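You operate a simulated robot arm through the tools that you are given. There is no shell and no other tool.

Carry out the task below with a simulated two-armed robot. There is one attempt and no reset: what you move stays moved.

JOB
Put the blue end bobbin in the small grey tub. Pick up the grey cone from the top of the pale table with one hand, pass it to the other hand and put it on the deck of the hand cart. Fetch the ochre bag from the top of the pale table and set it on top of the green card. Take the violet tag and put it on the wooden dish. Take the ochre tag and put it in the shallow basket. Fetch the teal tag and stand it on the low shelf under the window table. Any order will do. Set down upright: grey cone, ochre bag, teal tag.

It is judged by the outcome, as a careful person would: the job done as asked, and still so three seconds after it is handed in. It fails if anything else is knocked over, pushed out of place, dropped, spilled or broken.

ROBOT AND FRAMES
Two 7-joint arms with two-finger grippers on one trunk, on a base that drives. Base frame: it is fixed to the floor where the robot stands at the start and does not move with it; the origin is under the middle of the robot, x ahead of it, y to its left, z up. Lengths are in mm, angles in rad, forces in N, time in s.
The left shoulder is at the start at [86, 216, 1244], the right one opposite. With the tool pointing down near the work surface each hand reaches from about 300 to 860 mm from the robot's upright axis, wherever it stands, measured 20 degrees to its own side. Places, roughly: blue end bobbin (3x3x11 cm) [600, 2700, 800]; deck of the hand cart [6100, -6400, 500]; green card (9x12x4 cm) [4800, -5800, 800]; grey cone [5750, -6250, 750]; low shelf under the window table [7000, -5800, 300]; ochre bag (6x6x7 cm) [5100, -6000, 800]; ochre tag [7000, -6000, 750]; shallow basket (33x24x18 cm) [7000, -5600, 400]; small grey tub (39x22x10 cm) [800, 3500, 700]; teal tag [7000, -6000, 750]; violet tag [6750, -6250, 750]; wooden dish (12x10x4 cm) [5900, -6000, 800]. Payload 3.43 kg a hand.
The tool frame of a hand sits at the grasp point between the pads (the TCP): z along the fingers, y along the line on which they close. The tips reach 20 mm beyond it. The gripper opens to 124 mm. The gripper's body begins 93 mm behind the TCP.
Orientation is told as [roll, pitch, yaw] about the base's x, y, z axes, in that order, counted from this pose: with the fingers straight down and closing along the base's y, the tool's x points along the base's -x, its y along +y and its z along -z.

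CONTROLS
- The arms move only by the tool send_rows. It takes "left_motion", "right_motion" or both (then of equal length, played together; a hand with none holds still); each is a list of rows, each an object (a shift or turn left out is 0, a gripper value left out holds the last) with "slide": the shift along the base's x, y, z in units of 50 mm (1.0 is 50 mm), a list of three; "dr": the turn, a rotation vector about the base's x, y, z in units of 5 degrees (1.0 is 5 degrees), a list of three; "gripper": the opening, from 0 (shut) to 1 (fully open). In form: [{"slide": [tx, ty, tz], "dr": [rx, ry, rz], "gripper": gripper}, ...]. A call has 1 to 20 rows; each row shifts and turns the commanded pose from where the row before left it. A call with a number of a shift or a turn outside -1 to 1 is refused whole. Rows are played at 5 a second. More than 50 mm and 0.15 rad between two rows, or a gripper value outside its range, and nothing of the call is played. A pose out of reach is approached as far as the arm can. The call stops where the force on the tool passes 40 N (or 10 N more than at its start, if that is more) or the arm is blocked; 0.2 s more then pass. The fingers move at their own pace (about 72 mm/s each) and stop on an object; they squeeze with about 24 N. The grip force told is the motor's: it shows also when the fingers shut on nothing. Time passes only in rows, and 0.2 s behind the last, so rows that do not move let the fingers close. It gives the time, the measured TCP pose, the force on the tool (base axes), the opening and the grip force at its end, in the units of the frame above (readings bear some noise), with the torque about the TCP (base axes, N m) and any sound that the robot's microphone picked up, and new pictures: "show" is both (left out), scene, wrist or none (wrist: the cameras of the hands that moved).
- Cameras (640 x 400 px; columns grow to the right, rows downward): "scene" is now at [216.9, -19.3, 1405.1]; the picture's right is [-0.21, -0.98, 0.00], its down [-0.60, 0.13, -0.79] and it looks along [0.77, -0.17, -0.62] (base axes); focal length 292 px, centre (320, 200). "left" rides on the left gripper at [82, -14, -140] in its tool frame; the picture's right is [0.17, 0.99, 0.00], its down [-0.83, 0.14, -0.54] and it looks along [-0.53, 0.09, 0.84] (tool axes); focal length 243 px, centre (320, 200). "right" rides on the right gripper at [82, 14, -140] in its tool frame; the picture's right is [-0.17, 0.99, 0.00], its down [-0.83, -0.14, -0.54] and it looks along [-0.53, -0.09, 0.84] (tool axes); focal length 243 px, centre (320, 200). There is no depth. A picture from a camera that has moved, and an enlarged one, comes with that camera's place and axes in the base frame and with its lens.
- lift_body(by): slides the trunk up (or, below 0, down) by that many mm; the arms and the scene camera ride with it, the base frame stays. It gives what a move gives, with no picture.
- roll_base(legs): drives the robot by 1 to 6 legs, each [ahead, left, turn to the left] in mm, mm and rad, along the robot's own axes; the way and the turn of a leg run together, so that a leg with both is an arc; at most 1500 mm and 3.142 rad a leg. The arms and the cameras ride along, it lands a little off, and it stops where it bumps. It gives what a move gives, and a new picture of the scene camera.
- aim_head(pan, tilt): turns the head with the scene camera to pan (to the left, within 1.396 rad either way) and tilt (down, from -0.506 to 1.204), counted from straight ahead of the robot. It gives what a move gives, and a new picture of the scene camera.
- close_up(camera, box): a new picture of the part [left, top, right, bottom] of that camera's present view, enlarged. It takes no simulated time.
- sign_off(): hands the job in; it is judged then, once.

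Nothing tells you exact positions but the pictures and the camera data. Unless the task says otherwise, let go and move clear before handing in.

The tools are called as name(argument=value, ...) on one line, values as JSON. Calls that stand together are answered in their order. send_rows: Moves the arms, as the interface text tells. Its arguments: {"type":"object","properties":{"left_motion":{"type":"array"},"right_motion":{"type":"array"},"show":{"type":"string","enum":["both","scene","wrist","none"]}},"required":[]} The other tools are called the same way: lift_body (by) slides the trunk up or down; roll_base (legs) drives the base; aim_head (pan, tilt) turns the head that bears the scene camera; close_up (camera, box) takes an enlarged picture of a part of a camera's view; sign_off () hands the job in.

At the start:

```text
clock: 0.0
left_eef_pos: [553.4, 209.5, 1097.5]
left_ee_rot: [-0.001, 0.0, -0.001]
left_ft_force: [0.1, 1.0, -0.8]
left_moment: [-0.01, 0.04, -0.01]
left_opening: 124.0
left_gripper_force: 0.1
right_eef_pos: [526.8, -270.6, 1110.0]
right_ee_rot: [0.0, 0.0, 0.0]
right_ft_force: [0.0, -0.3, -0.4]
right_moment: [-0.01, -0.01, 0.01]
right_opening: 124.2
right_gripper_force: 0.1
trunk travel left (down, up): [-400.0, 191.0]
robot x, y, heading: [0.3, 1.1, -0.007]
head pan, tilt: [-0.215, 0.665]
```

scene: 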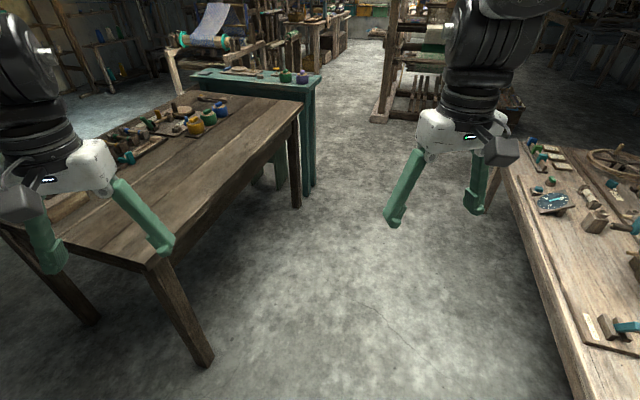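
right: 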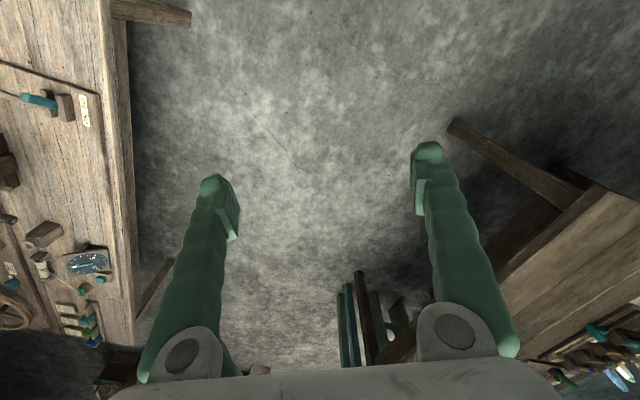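
left: 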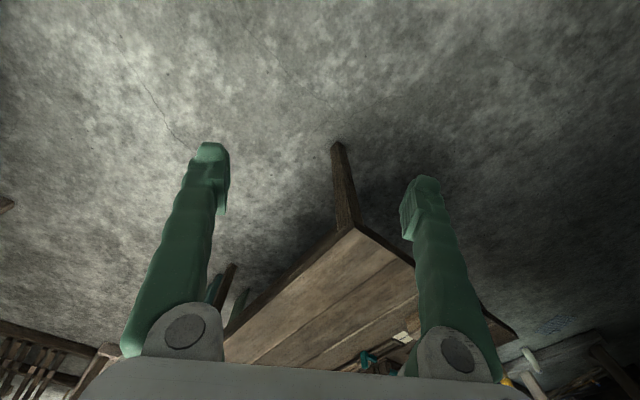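

I see a workshop: a dark wooden table ahead-left, a pale table to the right, and an aisle between them. The bobbin should be far to my left (y≈2700), and the rest is far ahead-right, so I look around first.

aim_head(pan=1.39, tilt=0.3)

aim_head(pan=0.6, tilt=0.3)

aim_head(pan=-0.2, tilt=0.2)

aim_head(pan=-0.9, tilt=0.2)

aim_head(pan=-1.39, tilt=0.3)

```text
clock: 1.7
left_eef_pos: [554.3, 209.2, 1098.2]
left_ee_rot: [-0.001, 0.001, 0.0]
left_ft_force: [-0.6, -0.5, 0.5]
left_moment: [-0.02, 0.01, 0.03]
left_opening: 124.2
left_gripper_force: 0.0
right_eef_pos: [526.2, -270.5, 1109.5]
right_ee_rot: [0.0, 0.001, 0.001]
right_ft_force: [0.6, -0.6, 0.3]
right_moment: [0.03, 0.0, 0.02]
right_opening: 124.3
right_gripper_force: 0.0
trunk travel left (down, up): [-400.0, 191.0]
robot x, y, heading: [-1.3, 2.3, -0.003]
head pan, tilt: [1.389, 0.3]
camera scene: at [149.6, 90.8, 1438.3], right [0.98, -0.18, 0.0], down [-0.05, -0.29, -0.96], along [0.17, 0.94, -0.3], focal length 292 px, centre (320, 200)
```

scene: 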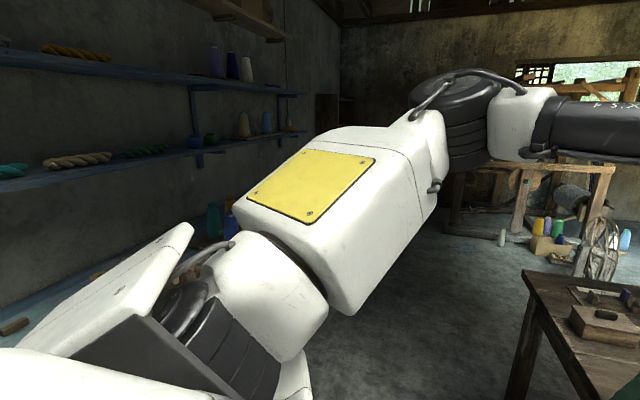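

```text
clock: 2.8
left_eef_pos: [553.5, 210.1, 1096.3]
left_ee_rot: [-0.001, -0.002, -0.001]
left_ft_force: [0.0, 0.4, -0.2]
left_moment: [-0.02, 0.01, 0.01]
left_opening: 124.2
left_gripper_force: 0.1
right_eef_pos: [526.8, -270.6, 1109.0]
right_ee_rot: [-0.001, 0.0, -0.001]
right_ft_force: [-0.9, -0.1, 0.6]
right_moment: [-0.02, -0.01, -0.02]
right_opening: 124.0
right_gripper_force: 0.0
trunk travel left (down, up): [-400.0, 191.0]
robot x, y, heading: [-0.3, -1.7, 0.002]
head pan, tilt: [0.6, 0.3]
camera scene: at [209.6, 51.8, 1438.3], right [0.57, -0.82, 0.0], down [-0.24, -0.17, -0.96], along [0.79, 0.54, -0.3], focal length 292 px, centre (320, 200)
```

scene: 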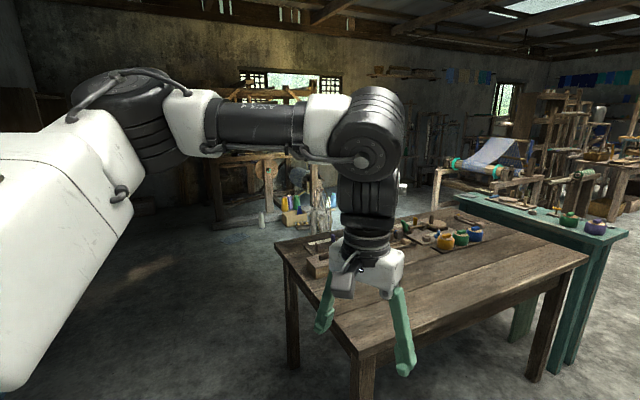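

```text
clock: 3.9
left_eef_pos: [552.6, 210.4, 1096.1]
left_ee_rot: [0.0, 0.002, 0.0]
left_ft_force: [0.0, 0.1, 0.1]
left_moment: [-0.01, -0.01, 0.0]
left_opening: 124.0
left_gripper_force: 0.1
right_eef_pos: [525.6, -270.6, 1108.9]
right_ee_rot: [0.0, 0.0, 0.0]
right_ft_force: [0.3, -1.0, 0.1]
right_moment: [0.0, 0.01, 0.0]
right_opening: 123.8
right_gripper_force: 0.1
trunk travel left (down, up): [-400.0, 191.0]
robot x, y, heading: [-0.7, -2.2, 0.001]
head pan, tilt: [-0.201, 0.201]
camera scene: at [224.0, -19.5, 1447.6], right [-0.2, -0.98, 0.0], down [-0.2, 0.04, -0.98], along [0.96, -0.19, -0.2], focal length 292 px, centre (320, 200)
```

scene: 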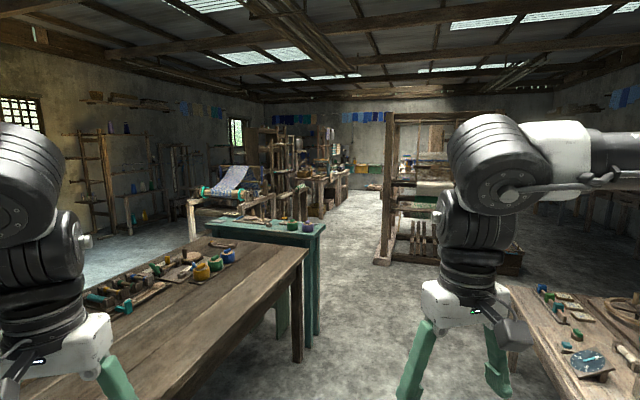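

```text
clock: 5.0
left_eef_pos: [552.5, 210.4, 1096.9]
left_ee_rot: [0.001, 0.0, -0.002]
left_ft_force: [-0.4, -0.4, 0.3]
left_moment: [0.0, 0.02, 0.03]
left_opening: 124.1
left_gripper_force: 0.0
right_eef_pos: [526.8, -269.7, 1110.2]
right_ee_rot: [0.001, 0.0, 0.0]
right_ft_force: [-0.3, -0.2, 0.4]
right_moment: [0.0, 0.03, 0.0]
right_opening: 124.1
right_gripper_force: 0.0
trunk travel left (down, up): [-400.0, 191.0]
robot x, y, heading: [2.7, -2.6, 0.001]
head pan, tilt: [-0.901, 0.201]
camera scene: at [190.6, -74.0, 1447.6], right [-0.78, -0.62, 0.0], down [-0.12, 0.16, -0.98], along [0.61, -0.77, -0.2], focal length 292 px, centre (320, 200)
```

scene: 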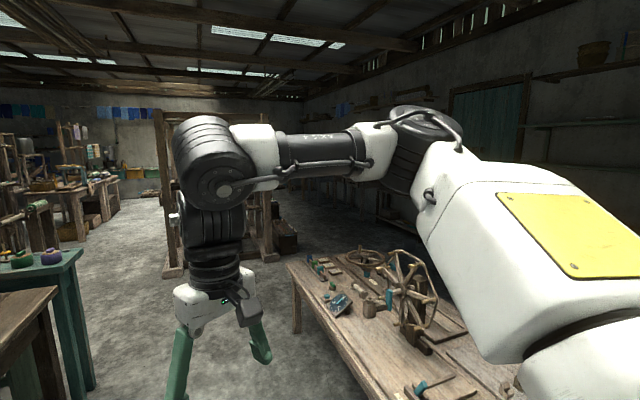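

```text
clock: 5.9
left_eef_pos: [554.9, 210.0, 1097.8]
left_ee_rot: [-0.001, -0.002, 0.0]
left_ft_force: [0.3, 1.0, -0.4]
left_moment: [-0.01, 0.0, 0.02]
left_opening: 124.1
left_gripper_force: 0.1
right_eef_pos: [526.5, -270.2, 1109.8]
right_ee_rot: [0.0, 0.001, -0.002]
right_ft_force: [0.3, 0.2, 0.4]
right_moment: [0.03, -0.03, 0.02]
right_opening: 123.9
right_gripper_force: 0.0
trunk travel left (down, up): [-400.0, 191.0]
robot x, y, heading: [1.0, -0.7, 0.004]
head pan, tilt: [-1.389, 0.3]
camera scene: at [149.6, -92.8, 1438.3], right [-0.98, -0.18, 0.0], down [-0.05, 0.29, -0.96], along [0.17, -0.94, -0.3], focal length 292 px, centre (320, 200)
```

scene: 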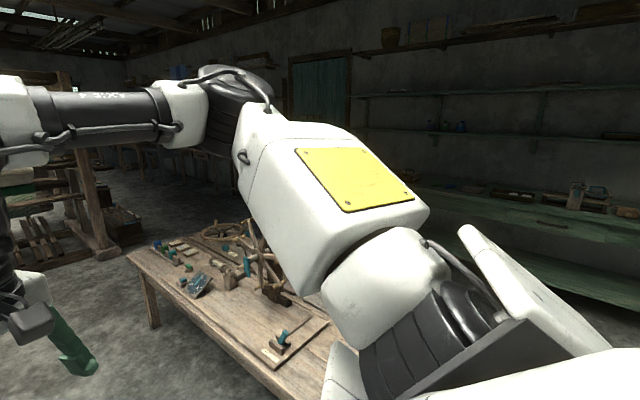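

The bobbin's area to the left is hidden by my own arm. I turn the base left in place in steps and look as I go, with the arms held high over the tables.

aim_head(pan=1.39, tilt=0.9)

roll_base(legs=[[0, 0, 0.8]])

aim_head(pan=0.6, tilt=0.3)

```text
clock: 8.4
left_eef_pos: [552.4, 211.2, 1097.6]
left_ee_rot: [0.0, 0.001, 0.001]
left_ft_force: [0.6, 0.4, 0.0]
left_moment: [0.01, -0.01, 0.02]
left_opening: 123.8
left_gripper_force: 0.1
right_eef_pos: [525.5, -269.7, 1110.7]
right_ee_rot: [-0.001, -0.001, 0.0]
right_ft_force: [0.8, -0.5, 0.7]
right_moment: [0.0, -0.01, -0.02]
right_opening: 124.1
right_gripper_force: 0.0
trunk travel left (down, up): [-400.0, 191.0]
robot x, y, heading: [-0.5, 0.1, 0.002]
head pan, tilt: [1.389, 0.901]
camera scene: at [146.3, 73.3, 1386.0], right [0.98, -0.18, 0.0], down [-0.14, -0.77, -0.62], along [0.11, 0.61, -0.78], focal length 292 px, centre (320, 200)
```

scene: 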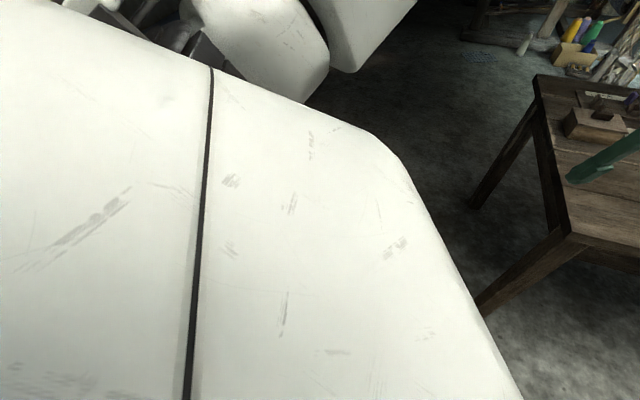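

```text
clock: 11.6
left_eef_pos: [231.7, 543.9, 1096.1]
left_ee_rot: [0.001, 0.001, 0.807]
left_ft_force: [0.1, 0.1, 0.4]
left_moment: [0.0, 0.0, 0.02]
left_opening: 124.0
left_gripper_force: 0.0
right_eef_pos: [559.1, 192.0, 1110.5]
right_ee_rot: [0.0, 0.0, 0.804]
right_ft_force: [-0.6, 0.2, 0.4]
right_moment: [-0.01, -0.05, 0.01]
right_opening: 123.9
right_gripper_force: 0.1
trunk travel left (down, up): [-400.0, 191.0]
robot x, y, heading: [0.9, -1.3, 0.807]
head pan, tilt: [1.389, 0.901]
camera scene: at [47.8, 156.1, 1386.0], right [0.81, 0.58, 0.0], down [0.46, -0.64, -0.62], along [-0.36, 0.5, -0.78], focal length 292 px, centre (320, 200)
```

scene: 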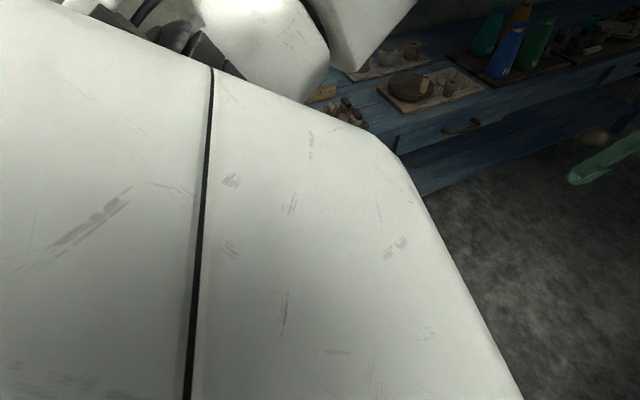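

```text
clock: 12.8
left_eef_pos: [231.7, 544.4, 1097.6]
left_ee_rot: [0.0, -0.001, 0.806]
left_ft_force: [0.2, -0.2, -0.6]
left_moment: [0.0, -0.02, -0.03]
left_opening: 124.2
left_gripper_force: 0.0
right_eef_pos: [559.8, 191.7, 1109.0]
right_ee_rot: [0.001, 0.0, 0.806]
right_ft_force: [0.1, 0.8, -0.4]
right_moment: [-0.01, -0.05, 0.0]
right_opening: 124.0
right_gripper_force: 0.1
trunk travel left (down, up): [-400.0, 191.0]
robot x, y, heading: [-1.1, 0.8, 0.802]
head pan, tilt: [0.6, 0.3]
camera scene: at [107.1, 187.0, 1438.2], right [0.99, -0.16, 0.0], down [-0.05, -0.29, -0.96], along [0.16, 0.94, -0.3], focal length 292 px, centre (320, 200)
```

scene: 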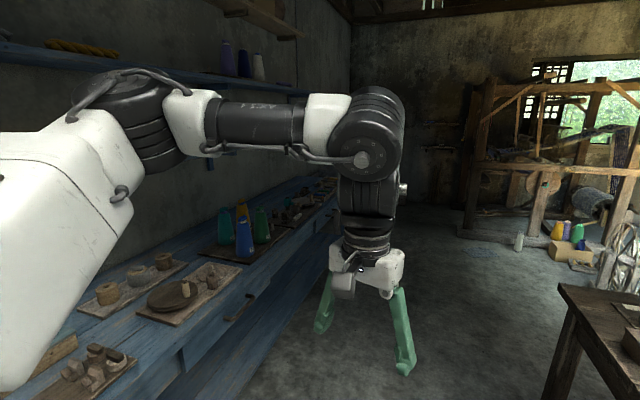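

There's a long blue bench along the left wall, running away to +y; the bobbin and tub should be near its far end, hidden by the arm. I turn a little more to see between the arms.

roll_base(legs=[[0, 0, 0.6]])

aim_head(pan=0.0, tilt=0.3)

close_up(camera="scene", box=[200, 130, 440, 280])

```text
clock: 15.4
left_eef_pos: [-120.0, 578.6, 1097.9]
left_ee_rot: [-0.001, 0.001, 1.412]
left_ft_force: [0.7, 0.1, 0.1]
left_moment: [0.0, -0.03, 0.02]
left_opening: 123.9
left_gripper_force: 0.2
right_eef_pos: [350.5, 477.2, 1109.6]
right_ee_rot: [-0.001, 0.0, 1.413]
right_ft_force: [0.4, -0.9, -0.5]
right_moment: [-0.02, 0.0, -0.02]
right_opening: 123.8
right_gripper_force: 0.0
trunk travel left (down, up): [-400.0, 191.0]
robot x, y, heading: [-1.2, -2.3, 1.411]
head pan, tilt: [0.6, 0.3]
camera scene: at [-19.4, 214.7, 1438.3], right [0.9, 0.43, 0.0], down [0.13, -0.27, -0.96], along [-0.41, 0.86, -0.3], focal length 292 px, centre (320, 200)
```

scene: 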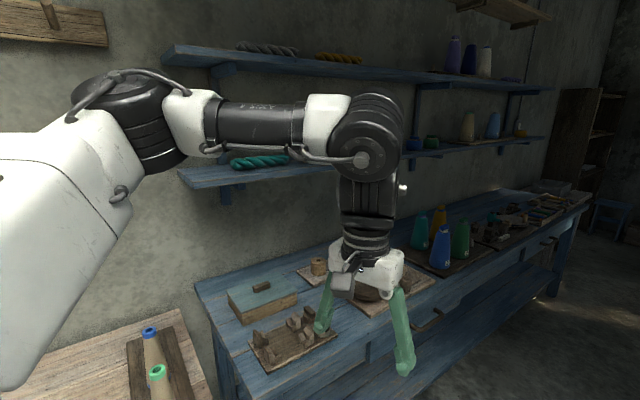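

```text
clock: 16.4
left_eef_pos: [-119.3, 578.3, 1097.8]
left_ee_rot: [-0.002, 0.001, 1.411]
left_ft_force: [0.3, -0.4, 0.5]
left_moment: [-0.02, 0.01, 0.02]
left_opening: 124.0
left_gripper_force: 0.2
right_eef_pos: [349.6, 475.9, 1109.3]
right_ee_rot: [0.0, 0.001, 1.415]
right_ft_force: [0.0, 0.2, -0.1]
right_moment: [-0.02, -0.01, 0.0]
right_opening: 124.1
right_gripper_force: 0.0
trunk travel left (down, up): [-400.0, 191.0]
robot x, y, heading: [-0.9, -0.2, 1.414]
head pan, tilt: [0.0, 0.3]
camera scene: at [35.1, 222.6, 1438.3], right [0.99, -0.16, 0.0], down [-0.05, -0.29, -0.96], along [0.15, 0.94, -0.3], focal length 292 px, centre (320, 200)
```

scene: 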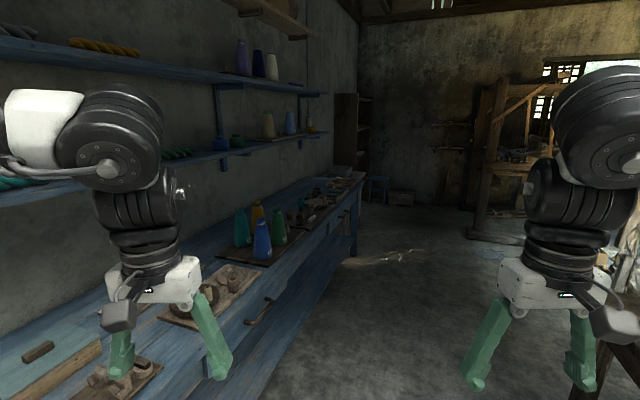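

```text
2.67 times, centred on (320, 205) of scene
camera zoom: at [35.1, 222.6, 1438.3], right [0.99, -0.16, 0.0], down [-0.05, -0.29, -0.96], along [0.15, 0.94, -0.3], focal length 778 px, centre (320, 187)
```

zoom: 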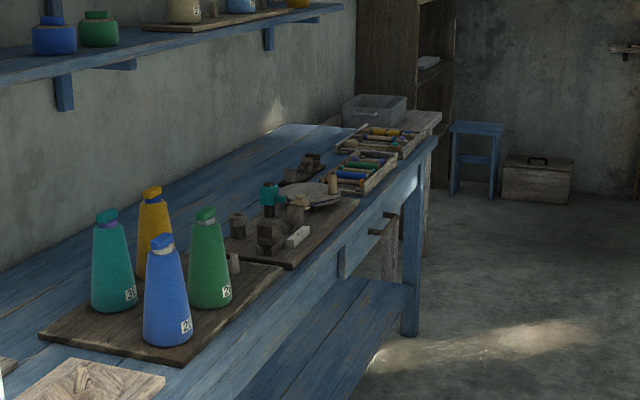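

The zoom shows two small trays of bobbins at the far end of the blue bench and the grey tub just beyond. The bench runs along a heading of about 1.03 rad, so I turn to that heading and check the aisle before driving along it.

roll_base(legs=[[0, 0, -0.38]])

aim_head(pan=0.0, tilt=0.55)

```text
clock: 18.3
left_eef_pos: [103.1, 582.4, 1097.4]
left_ee_rot: [0.001, 0.001, 1.033]
left_ft_force: [0.4, 0.4, 0.3]
left_moment: [-0.02, 0.01, 0.01]
left_opening: 123.8
left_gripper_force: 0.1
right_eef_pos: [502.2, 312.2, 1109.2]
right_ee_rot: [0.0, 0.0, 1.032]
right_ft_force: [-0.2, 1.0, 0.4]
right_moment: [-0.02, 0.02, 0.0]
right_opening: 124.0
right_gripper_force: 0.0
trunk travel left (down, up): [-400.0, 191.0]
robot x, y, heading: [-3.6, -0.4, 1.036]
head pan, tilt: [0.0, 0.3]
camera scene: at [115.6, 193.4, 1438.3], right [0.86, -0.51, 0.0], down [-0.15, -0.25, -0.96], along [0.49, 0.82, -0.3], focal length 292 px, centre (320, 200)
```

scene: 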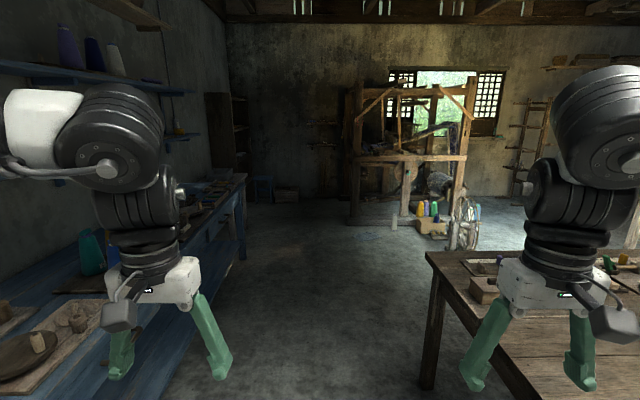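

```text
clock: 19.0
left_eef_pos: [103.3, 582.5, 1098.1]
left_ee_rot: [-0.001, -0.001, 1.031]
left_ft_force: [0.9, -0.5, -0.3]
left_moment: [0.03, 0.0, 0.04]
left_opening: 124.1
left_gripper_force: 0.0
right_eef_pos: [502.3, 312.6, 1110.1]
right_ee_rot: [-0.001, 0.0, 1.033]
right_ft_force: [-0.3, -0.1, 0.7]
right_moment: [-0.01, 0.02, 0.0]
right_opening: 123.9
right_gripper_force: 0.0
trunk travel left (down, up): [-400.0, 191.0]
robot x, y, heading: [1.3, -0.9, 1.031]
head pan, tilt: [0.0, 0.55]
camera scene: at [114.0, 190.3, 1415.4], right [0.86, -0.51, 0.0], down [-0.27, -0.45, -0.85], along [0.44, 0.73, -0.52], focal length 292 px, centre (320, 200)
```

scene: 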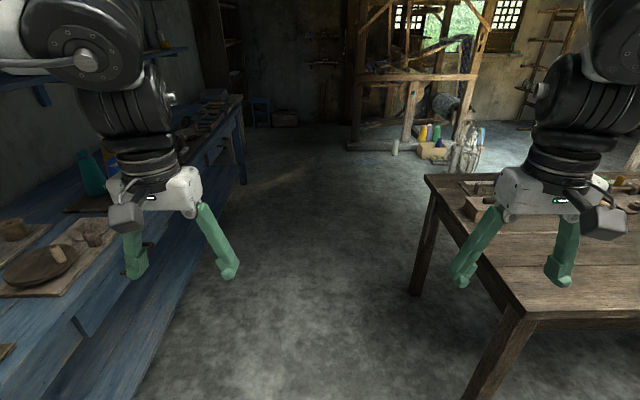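

The aisle between the blue bench and the dark table is clear. I drive straight along it, about 2.4 m.

roll_base(legs=[[1200, 30, 0]])

roll_base(legs=[[1100, 0, 0]])

aim_head(pan=0.9, tilt=0.5)

```text
clock: 26.7
left_eef_pos: [708.4, 1650.1, 1097.5]
left_ee_rot: [0.001, 0.0, 1.031]
left_ft_force: [0.1, -0.4, -1.0]
left_moment: [-0.02, 0.02, 0.0]
left_opening: 123.7
left_gripper_force: 0.1
right_eef_pos: [1104.8, 1379.0, 1109.5]
right_ee_rot: [-0.001, -0.001, 1.031]
right_ft_force: [0.8, 0.1, 0.2]
right_moment: [-0.01, 0.0, -0.01]
right_opening: 123.6
right_gripper_force: 0.1
trunk travel left (down, up): [-400.0, 191.0]
robot x, y, heading: [602.5, 1069.1, 1.028]
head pan, tilt: [0.0, 0.55]
camera scene: at [717.5, 1257.4, 1415.4], right [0.86, -0.51, 0.0], down [-0.27, -0.45, -0.85], along [0.44, 0.73, -0.52], focal length 292 px, centre (320, 200)
```

scene: 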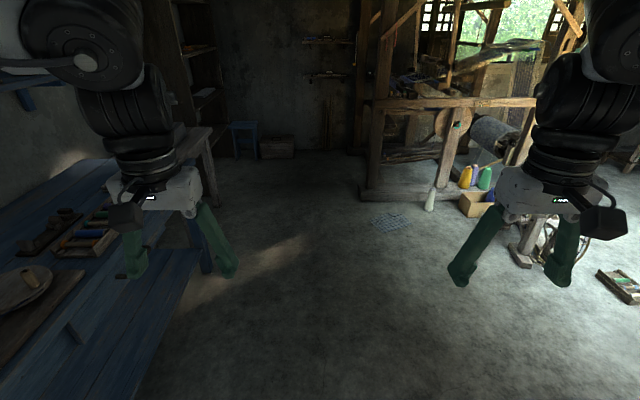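

```text
clock: 33.7
left_eef_pos: [1261.5, 2597.3, 1097.4]
left_ee_rot: [-0.002, 0.0, 1.042]
left_ft_force: [-0.2, 0.8, -0.6]
left_moment: [0.03, -0.02, -0.01]
left_opening: 124.3
left_gripper_force: 0.1
right_eef_pos: [1661.6, 2332.2, 1109.7]
right_ee_rot: [0.001, -0.001, 1.044]
right_ft_force: [-0.1, 0.9, -0.4]
right_moment: [0.0, -0.01, -0.03]
right_opening: 123.9
right_gripper_force: 0.1
trunk travel left (down, up): [-400.0, 191.0]
robot x, y, heading: [1162.5, 2011.7, 1.046]
head pan, tilt: [0.0, 0.55]
camera scene: at [1275.0, 2205.4, 1415.4], right [0.86, -0.5, 0.0], down [-0.26, -0.45, -0.85], along [0.43, 0.74, -0.52], focal length 292 px, centre (320, 200)
```

scene: 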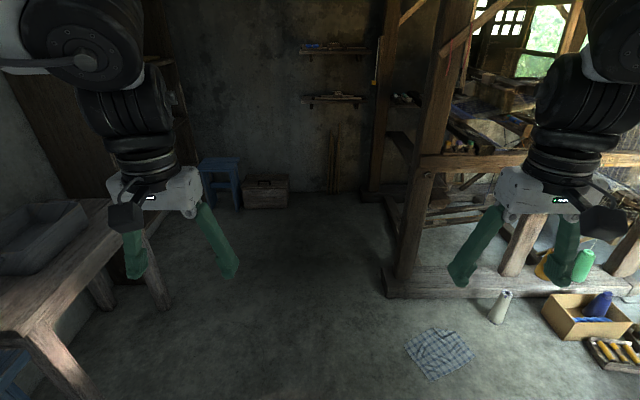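

```text
clock: 34.9
left_eef_pos: [1261.8, 2597.3, 1097.4]
left_ee_rot: [0.0, 0.0, 1.042]
left_ft_force: [0.1, 0.0, -0.6]
left_moment: [-0.01, -0.02, 0.02]
left_opening: 124.2
left_gripper_force: 0.0
right_eef_pos: [1662.2, 2332.3, 1109.9]
right_ee_rot: [0.0, 0.001, 1.044]
right_ft_force: [-1.1, 0.4, 1.0]
right_moment: [-0.01, 0.04, 0.01]
right_opening: 123.8
right_gripper_force: 0.0
trunk travel left (down, up): [-400.0, 191.0]
robot x, y, heading: [1164.3, 2013.7, 1.041]
head pan, tilt: [0.901, 0.499]
camera scene: at [1196.9, 2212.9, 1419.9], right [0.93, 0.36, 0.0], down [0.17, -0.45, -0.88], along [-0.32, 0.82, -0.48], focal length 292 px, centre (320, 200)
```

scene: 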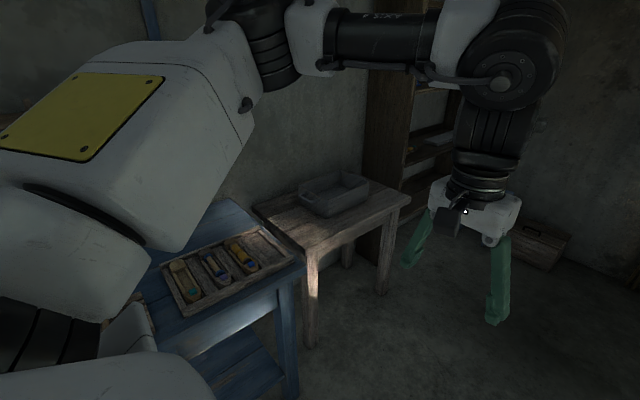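

The bobbin tray sits at the bench end (about [650, 2775]) and the grey tub on the side table (about [783, 3483]). I drive a little further, turn to face the bench, and look closely at the tray.

roll_base(legs=[[380, 0, 0], [0, 0, 1.56]])

aim_head(pan=0.0, tilt=0.7)

```text
clock: 43.0
left_eef_pos: [769.9, 2434.2, 1097.8]
left_ee_rot: [0.0, 0.001, 2.633]
left_ft_force: [0.1, -0.2, -0.4]
left_moment: [0.01, 0.0, 0.04]
left_opening: 124.0
left_gripper_force: 0.2
right_eef_pos: [1027.3, 2839.8, 1109.7]
right_ee_rot: [0.001, -0.001, 2.635]
right_ft_force: [0.0, -0.3, -0.7]
right_moment: [0.0, 0.0, 0.0]
right_opening: 124.0
right_gripper_force: 0.1
trunk travel left (down, up): [-400.0, 191.0]
robot x, y, heading: [1356.1, 2346.5, 2.634]
head pan, tilt: [0.901, 0.499]
camera scene: at [1155.1, 2376.6, 1419.9], right [-0.38, 0.92, 0.0], down [0.44, 0.18, -0.88], along [-0.81, -0.34, -0.48], focal length 292 px, centre (320, 200)
```

scene: 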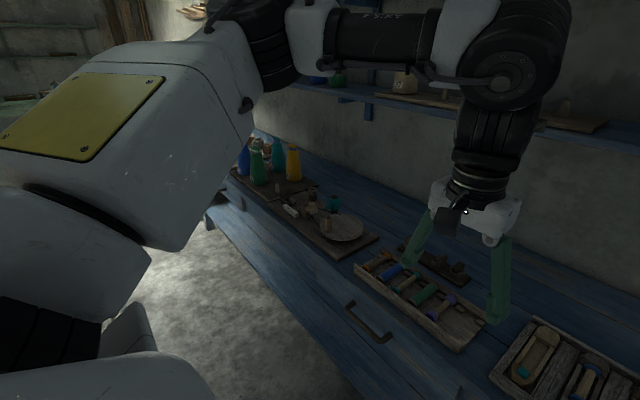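

```text
clock: 44.2
left_eef_pos: [770.8, 2433.9, 1096.5]
left_ee_rot: [0.0, 0.001, 2.632]
left_ft_force: [-0.1, -0.1, -0.8]
left_moment: [0.02, -0.02, 0.05]
left_opening: 124.2
left_gripper_force: 0.1
right_eef_pos: [1027.6, 2839.1, 1109.0]
right_ee_rot: [0.001, 0.0, 2.634]
right_ft_force: [-0.4, -0.2, -0.6]
right_moment: [0.0, 0.03, 0.0]
right_opening: 124.0
right_gripper_force: 0.1
trunk travel left (down, up): [-400.0, 191.0]
robot x, y, heading: [1358.6, 2346.3, 2.627]
head pan, tilt: [0.0, 0.7]
camera scene: at [1164.9, 2452.6, 1402.2], right [0.49, 0.87, 0.0], down [0.56, -0.31, -0.77], along [-0.67, 0.37, -0.64], focal length 292 px, centre (320, 200)
```

scene: 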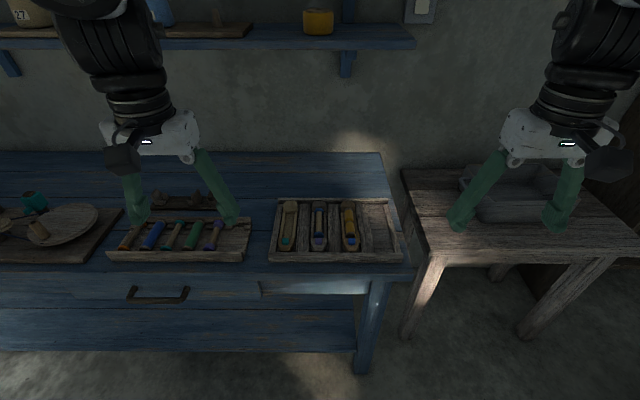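

close_up(camera="scene", box=[90, 180, 270, 292])

close_up(camera="scene", box=[250, 180, 430, 292])

close_up(camera="scene", box=[400, 140, 640, 290])

```text
3.56 times, centred on (180, 236) of scene
camera zoom: at [1164.9, 2452.6, 1402.2], right [0.49, 0.87, 0.0], down [0.56, -0.31, -0.77], along [-0.67, 0.37, -0.64], focal length 1038 px, centre (818, 72)
```

zoom: 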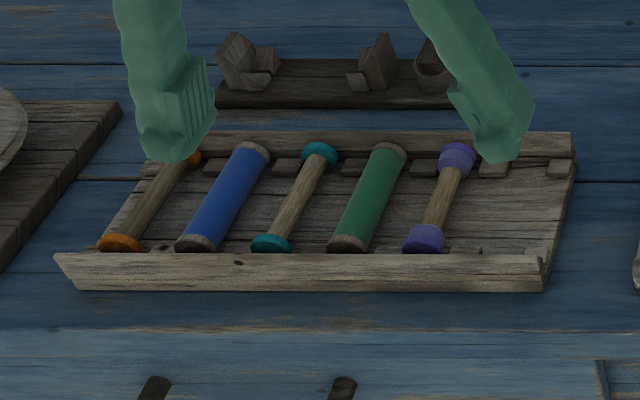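

```text
3.56 times, centred on (340, 236) of scene
camera zoom: at [1164.9, 2452.6, 1402.2], right [0.49, 0.87, 0.0], down [0.56, -0.31, -0.77], along [-0.67, 0.37, -0.64], focal length 1038 px, centre (249, 72)
```

zoom: 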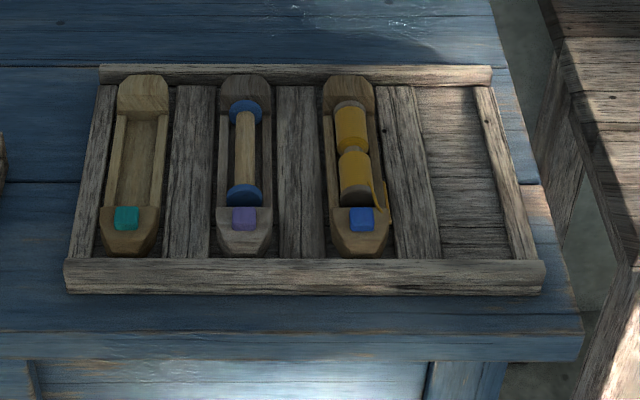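

```text
2.67 times, centred on (520, 215) of scene
camera zoom: at [1164.9, 2452.6, 1402.2], right [0.49, 0.87, 0.0], down [0.56, -0.31, -0.77], along [-0.67, 0.37, -0.64], focal length 778 px, centre (-213, 160)
```

zoom: 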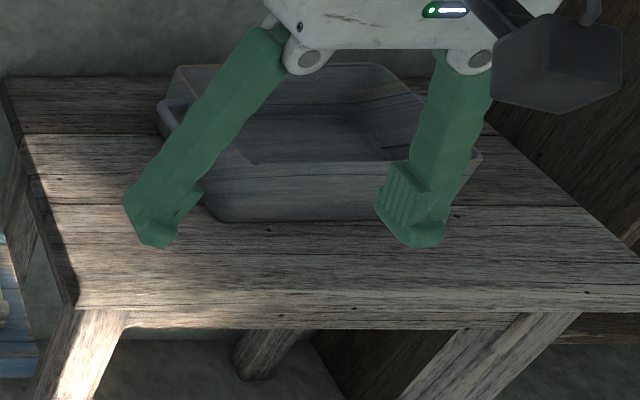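

The blue-ended bobbin is the thin one lying in the second shuttle of the right-hand tray (about [621, 2749]), matching the given place. I move forward 230 and left 210 so the right hand can take it.

roll_base(legs=[[0, 210, 0], [230, 0, -0.01]])

aim_head(pan=-0.35, tilt=0.9)

close_up(camera="right", box=[160, 0, 480, 200])

```text
clock: 49.2
left_eef_pos: [470.0, 2379.6, 1097.8]
left_ee_rot: [-0.001, -0.002, 2.615]
left_ft_force: [-0.3, 0.4, 0.0]
left_moment: [-0.02, 0.04, -0.01]
left_opening: 124.1
left_gripper_force: 0.1
right_eef_pos: [734.6, 2780.6, 1111.6]
right_ee_rot: [0.0, -0.001, 2.616]
right_ft_force: [0.2, -0.6, 0.8]
right_moment: [0.01, 0.01, 0.0]
right_opening: 124.1
right_gripper_force: 0.0
trunk travel left (down, up): [-400.0, 191.0]
robot x, y, heading: [1051.9, 2281.3, 2.614]
head pan, tilt: [0.0, 0.7]
camera scene: at [864.9, 2391.4, 1402.4], right [0.5, 0.86, 0.0], down [0.56, -0.32, -0.77], along [-0.66, 0.38, -0.64], focal length 292 px, centre (320, 200)
```

scene: 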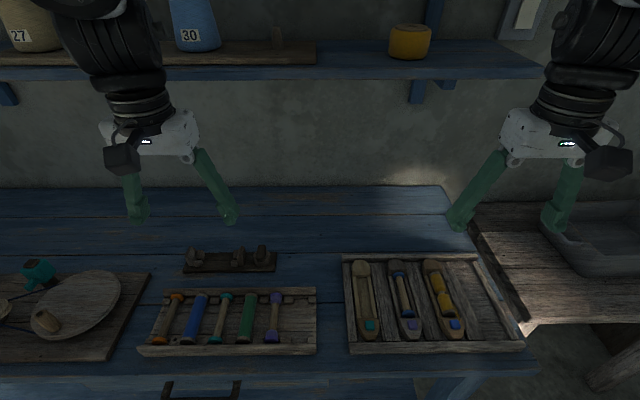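

```text
clock: 50.1
left_eef_pos: [469.5, 2378.8, 1097.1]
left_ee_rot: [-0.002, -0.001, 2.614]
left_ft_force: [-0.5, -0.1, -0.4]
left_moment: [-0.02, 0.0, -0.01]
left_opening: 123.9
left_gripper_force: 0.0
right_eef_pos: [733.0, 2780.8, 1110.1]
right_ee_rot: [0.0, 0.0, 2.615]
right_ft_force: [0.2, 0.7, -0.8]
right_moment: [0.0, -0.02, 0.01]
right_opening: 123.7
right_gripper_force: 0.1
trunk travel left (down, up): [-400.0, 191.0]
robot x, y, heading: [1048.2, 2283.6, 2.615]
head pan, tilt: [-0.351, 0.901]
camera scene: at [889.0, 2407.3, 1386.0], right [0.77, 0.64, 0.0], down [0.5, -0.6, -0.62], along [-0.4, 0.48, -0.78], focal length 292 px, centre (320, 200)
```

scene: 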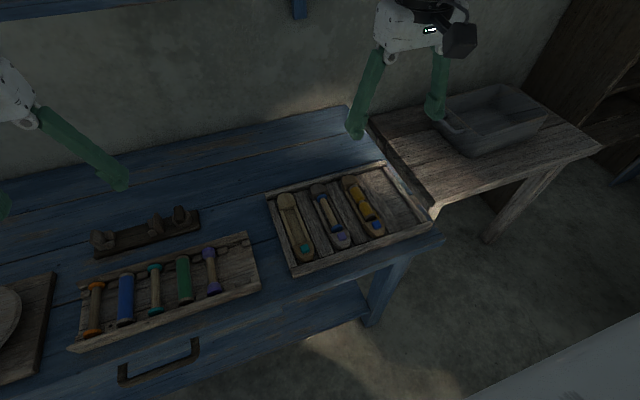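

```text
2.00 times, centred on (320, 100) of right
camera zoom: at [799.0, 2728.0, 1249.4], right [-0.64, -0.77, 0.0], down [-0.65, 0.54, 0.54], along [-0.42, 0.34, -0.84], focal length 485 px, centre (320, 400)
```

zoom: 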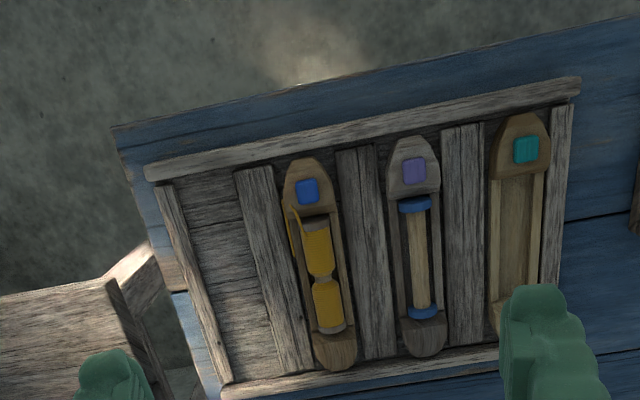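

The wrist camera shows the blue-ended bobbin lying in its shuttle clearly. I take enlarged views from both cameras to triangulate its height.

close_up(camera="scene", box=[260, 150, 440, 262])

close_up(camera="right", box=[320, 50, 440, 190])

```text
3.56 times, centred on (350, 206) of scene
camera zoom: at [889.0, 2407.3, 1386.0], right [0.77, 0.64, 0.0], down [0.5, -0.6, -0.62], along [-0.4, 0.48, -0.78], focal length 1038 px, centre (213, 179)
```

zoom: 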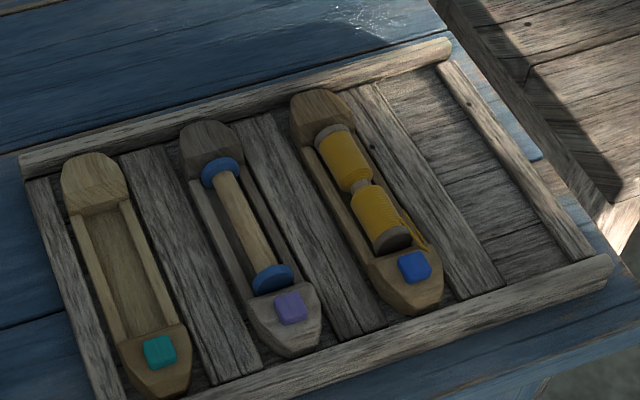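

```text
2.86 times, centred on (380, 120) of right
camera zoom: at [799.0, 2728.0, 1249.4], right [-0.64, -0.77, 0.0], down [-0.65, 0.54, 0.54], along [-0.42, 0.34, -0.84], focal length 693 px, centre (149, 429)
```

zoom: 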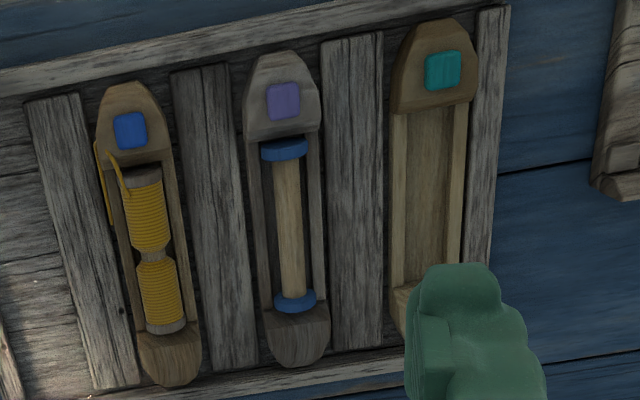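

Triangulated: near flange ≈(682, 2716, 819), far flange ≈(600, 2764, 820), so the bobbin axis runs along heading 2.615 and its middle is ≈(641, 2740, 820). I bring the right hand above it and look more closely.

send_rows(right_motion=[{"slide": [-0.368, -0.164, -0.64], "gripper": 0.5}, {"slide": [-0.368, -0.164, -0.64]}, {"slide": [-0.368, -0.164, -0.64]}, {"slide": [-0.368, -0.164, -0.64]}, {"slide": [-0.368, -0.164, -0.64]}, {"slide": [0, 0, 0]}])

close_up(camera="right", box=[220, 100, 420, 225])

close_up(camera="scene", box=[260, 130, 440, 242])

```text
clock: 51.5
left_eef_pos: [470.3, 2378.7, 1098.7]
left_ee_rot: [0.0, -0.001, 2.614]
left_ft_force: [-0.3, 0.0, 0.3]
left_moment: [0.04, 0.01, 0.0]
left_opening: 124.2
left_gripper_force: 0.0
right_eef_pos: [644.0, 2739.3, 949.3]
right_ee_rot: [0.0, -0.003, 2.616]
right_ft_force: [0.1, 0.0, 0.7]
right_moment: [-0.02, -0.01, 0.01]
right_opening: 61.8
right_gripper_force: 0.1
trunk travel left (down, up): [-400.0, 191.0]
robot x, y, heading: [1052.2, 2283.9, 2.615]
head pan, tilt: [-0.351, 0.901]
camera scene: at [890.1, 2407.1, 1386.2], right [0.77, 0.64, 0.0], down [0.5, -0.6, -0.62], along [-0.4, 0.48, -0.78], focal length 292 px, centre (320, 200)
camera right: at [709.5, 2686.1, 1088.7], right [-0.64, -0.77, 0.0], down [-0.65, 0.54, 0.54], along [-0.42, 0.34, -0.84], focal length 243 px, centre (320, 200)
```

scene: 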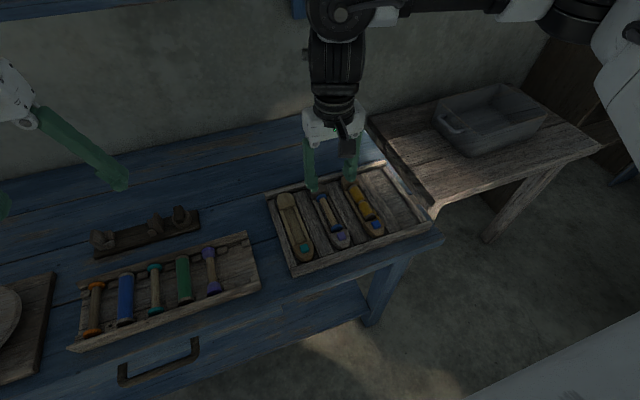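
right: 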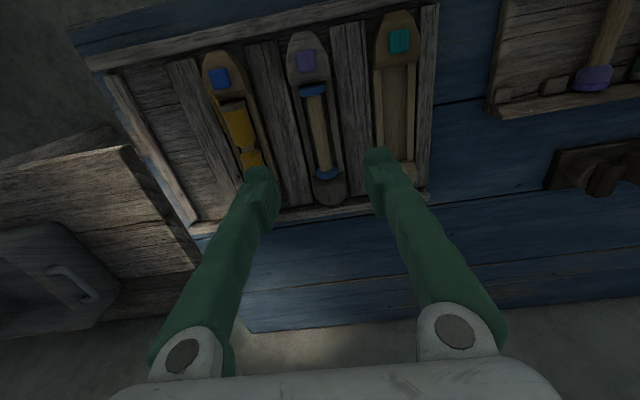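

```text
3.20 times, centred on (320, 162) of right
camera zoom: at [709.5, 2686.1, 1088.7], right [-0.64, -0.77, 0.0], down [-0.65, 0.54, 0.54], along [-0.42, 0.34, -0.84], focal length 776 px, centre (320, 320)
```

zoom: 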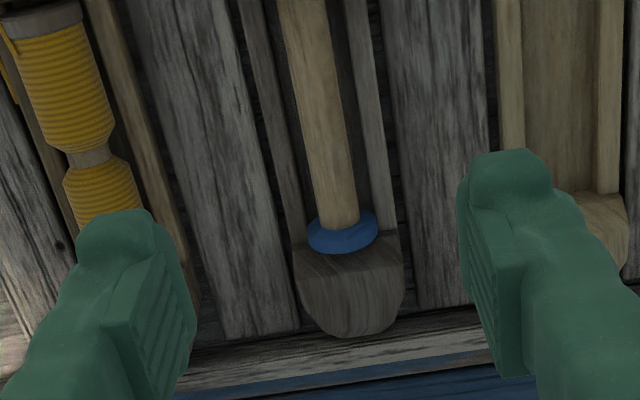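

```text
3.56 times, centred on (350, 186) of scene
camera zoom: at [890.1, 2407.1, 1386.2], right [0.77, 0.64, 0.0], down [0.5, -0.6, -0.62], along [-0.4, 0.48, -0.78], focal length 1038 px, centre (213, 250)
```

zoom: 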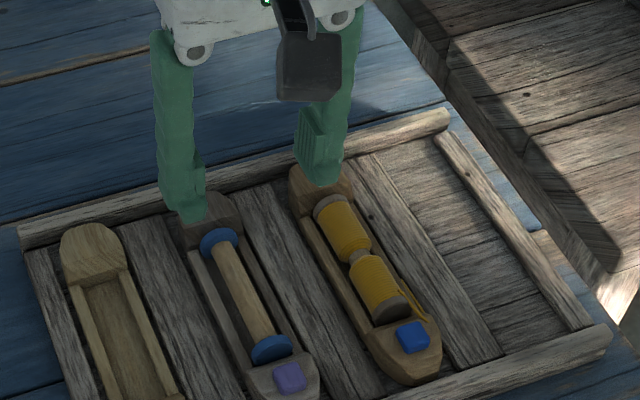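

The core stands proud of the thin shuttle walls, so the fingers can straddle the core mid-way between flanges. I descend to just above it and check from both cameras.

send_rows(right_motion=[{"slide": [-0.03, 0.01, -0.7], "gripper": 0.36}, {"slide": [-0.03, 0, -0.7]}, {"slide": [0, 0, -0.6]}, {"slide": [0, 0, 0]}])

close_up(camera="right", box=[220, 100, 420, 225])

close_up(camera="scene", box=[280, 150, 400, 225])

```text
clock: 52.5
left_eef_pos: [469.7, 2377.8, 1097.3]
left_ee_rot: [0.0, -0.001, 2.613]
left_ft_force: [0.4, 0.1, 0.6]
left_moment: [-0.01, 0.0, -0.01]
left_opening: 124.0
left_gripper_force: 0.2
right_eef_pos: [640.0, 2741.4, 849.5]
right_ee_rot: [-0.001, 0.001, 2.614]
right_ft_force: [-0.3, 0.6, 1.2]
right_moment: [-0.02, -0.02, 0.0]
right_opening: 44.7
right_gripper_force: 0.1
trunk travel left (down, up): [-400.0, 191.0]
robot x, y, heading: [1055.2, 2281.0, 2.607]
head pan, tilt: [-0.351, 0.901]
camera scene: at [889.3, 2407.1, 1386.1], right [0.77, 0.64, 0.0], down [0.5, -0.6, -0.62], along [-0.4, 0.48, -0.78], focal length 292 px, centre (320, 200)
camera right: at [705.6, 2687.6, 988.0], right [-0.64, -0.77, 0.0], down [-0.65, 0.54, 0.54], along [-0.42, 0.34, -0.84], focal length 243 px, centre (320, 200)
```

scene: 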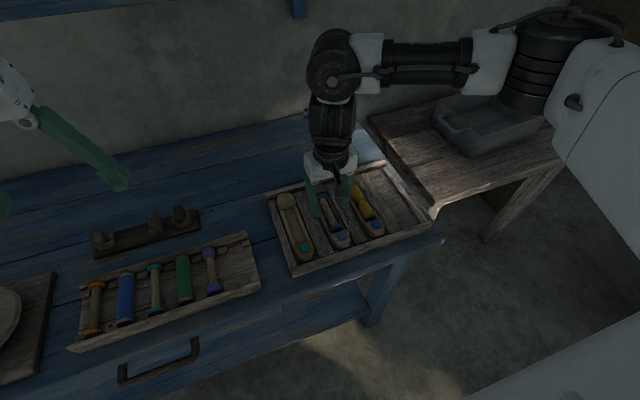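
right: 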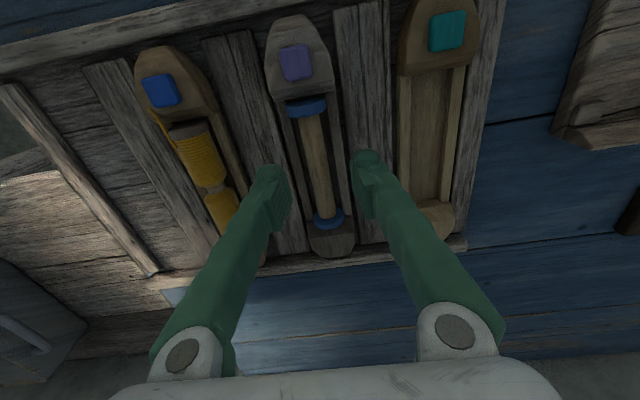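

```text
3.20 times, centred on (320, 162) of right
camera zoom: at [705.6, 2687.6, 988.0], right [-0.64, -0.77, 0.0], down [-0.65, 0.54, 0.54], along [-0.42, 0.34, -0.84], focal length 776 px, centre (320, 320)
```

zoom: 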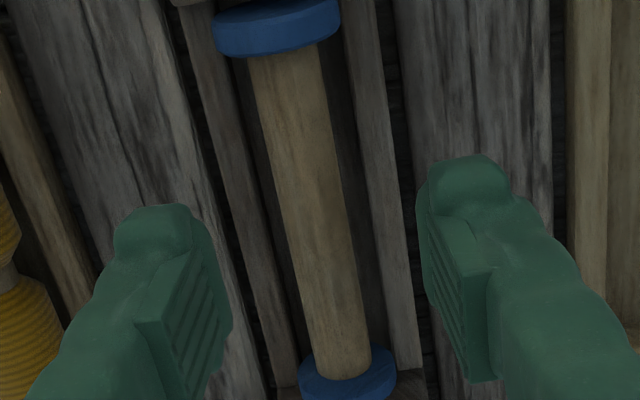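

```text
5.33 times, centred on (340, 188) of scene
camera zoom: at [889.3, 2407.1, 1386.1], right [0.77, 0.64, 0.0], down [0.5, -0.6, -0.62], along [-0.4, 0.48, -0.78], focal length 1556 px, centre (213, 267)
```

zoom: 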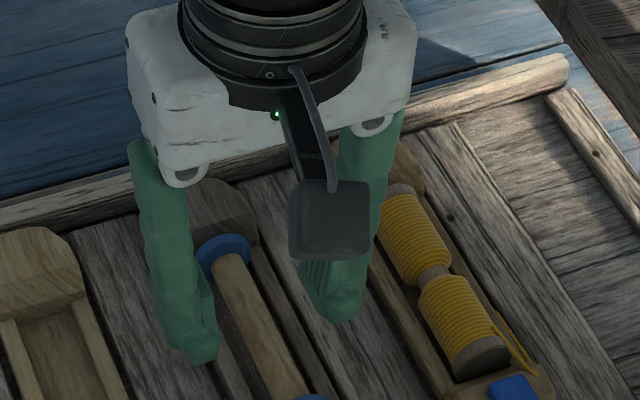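

The fingers straddle the core symmetrically. I lower slowly by about 16 mm, watching the force.

send_rows(right_motion=[{"slide": [0, 0, -0.12]}, {"slide": [0, 0, -0.1]}, {"slide": [0, 0, -0.06]}, {"slide": [0, 0, -0.04]}, {"slide": [0, 0, 0]}], show="wrist")

close_up(camera="right", box=[220, 100, 420, 225])

```text
clock: 53.7
left_eef_pos: [470.1, 2380.0, 1097.7]
left_ee_rot: [0.0, 0.0, 2.614]
left_ft_force: [0.0, -0.6, -0.6]
left_moment: [0.01, 0.04, 0.0]
left_opening: 123.9
left_gripper_force: 0.0
right_eef_pos: [640.7, 2740.1, 834.0]
right_ee_rot: [0.0, -0.001, 2.616]
right_ft_force: [-0.5, -0.4, -0.1]
right_moment: [-0.03, 0.04, 0.02]
right_opening: 44.8
right_gripper_force: 0.0
trunk travel left (down, up): [-400.0, 191.0]
robot x, y, heading: [1052.0, 2283.6, 2.623]
head pan, tilt: [-0.351, 0.901]
camera right: at [705.0, 2686.5, 972.8], right [-0.64, -0.77, 0.0], down [-0.65, 0.54, 0.54], along [-0.42, 0.34, -0.84], focal length 243 px, centre (320, 200)
```

right: 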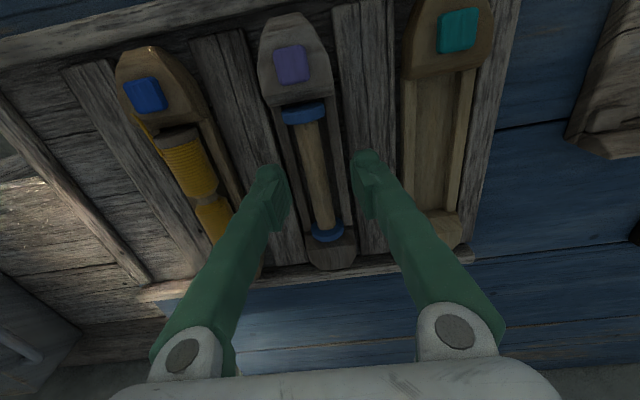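

```text
3.20 times, centred on (320, 162) of right
camera zoom: at [705.0, 2686.5, 972.8], right [-0.64, -0.77, 0.0], down [-0.65, 0.54, 0.54], along [-0.42, 0.34, -0.84], focal length 776 px, centre (320, 320)
```

zoom: 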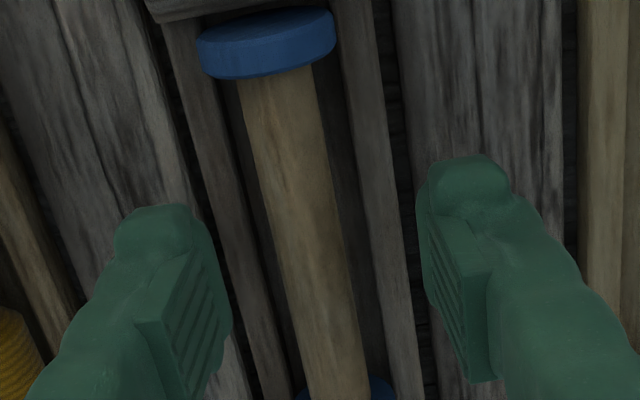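

No contact yet with tips at about z 814. I close gently on the core here and check the opening.

send_rows(right_motion=[{"slide": [0, 0, -0.03], "gripper": 0.2}, {"slide": [0, 0, 0], "gripper": 0.0}, {"slide": [0, 0, 0]}, {"slide": [0, 0, 0]}, {"slide": [0, 0, 0]}], show="wrist")

close_up(camera="right", box=[220, 100, 420, 225])

```text
clock: 54.9
left_eef_pos: [471.3, 2379.3, 1098.0]
left_ee_rot: [0.002, -0.001, 2.615]
left_ft_force: [-0.2, 0.4, 0.2]
left_moment: [0.03, 0.01, 0.0]
left_opening: 123.9
left_gripper_force: 0.1
right_eef_pos: [639.8, 2740.4, 835.0]
right_ee_rot: [0.0, -0.004, 2.614]
right_ft_force: [-2.4, 7.8, 29.5]
right_moment: [0.12, -0.02, 0.04]
right_opening: 6.1
right_gripper_force: 23.4
trunk travel left (down, up): [-400.0, 191.0]
robot x, y, heading: [1054.6, 2285.3, 2.615]
head pan, tilt: [-0.351, 0.901]
camera right: at [704.9, 2686.8, 973.8], right [-0.64, -0.77, 0.0], down [-0.65, 0.54, 0.54], along [-0.42, 0.35, -0.84], focal length 243 px, centre (320, 200)
```

right: 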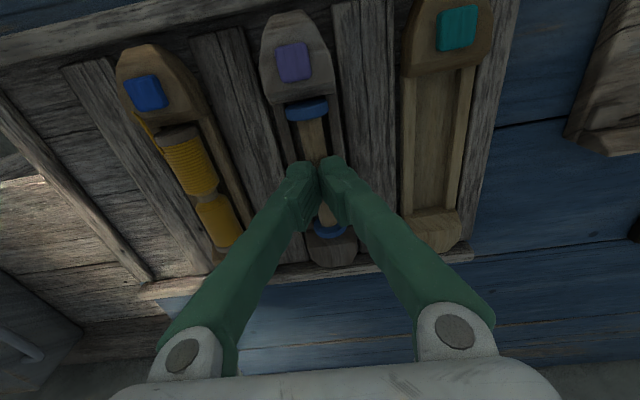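

```text
3.20 times, centred on (320, 162) of right
camera zoom: at [704.9, 2686.8, 973.8], right [-0.64, -0.77, 0.0], down [-0.65, 0.54, 0.54], along [-0.42, 0.35, -0.84], focal length 776 px, centre (320, 320)
```

zoom: 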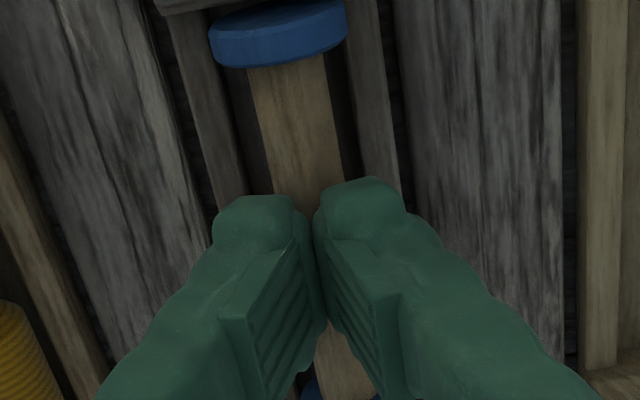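

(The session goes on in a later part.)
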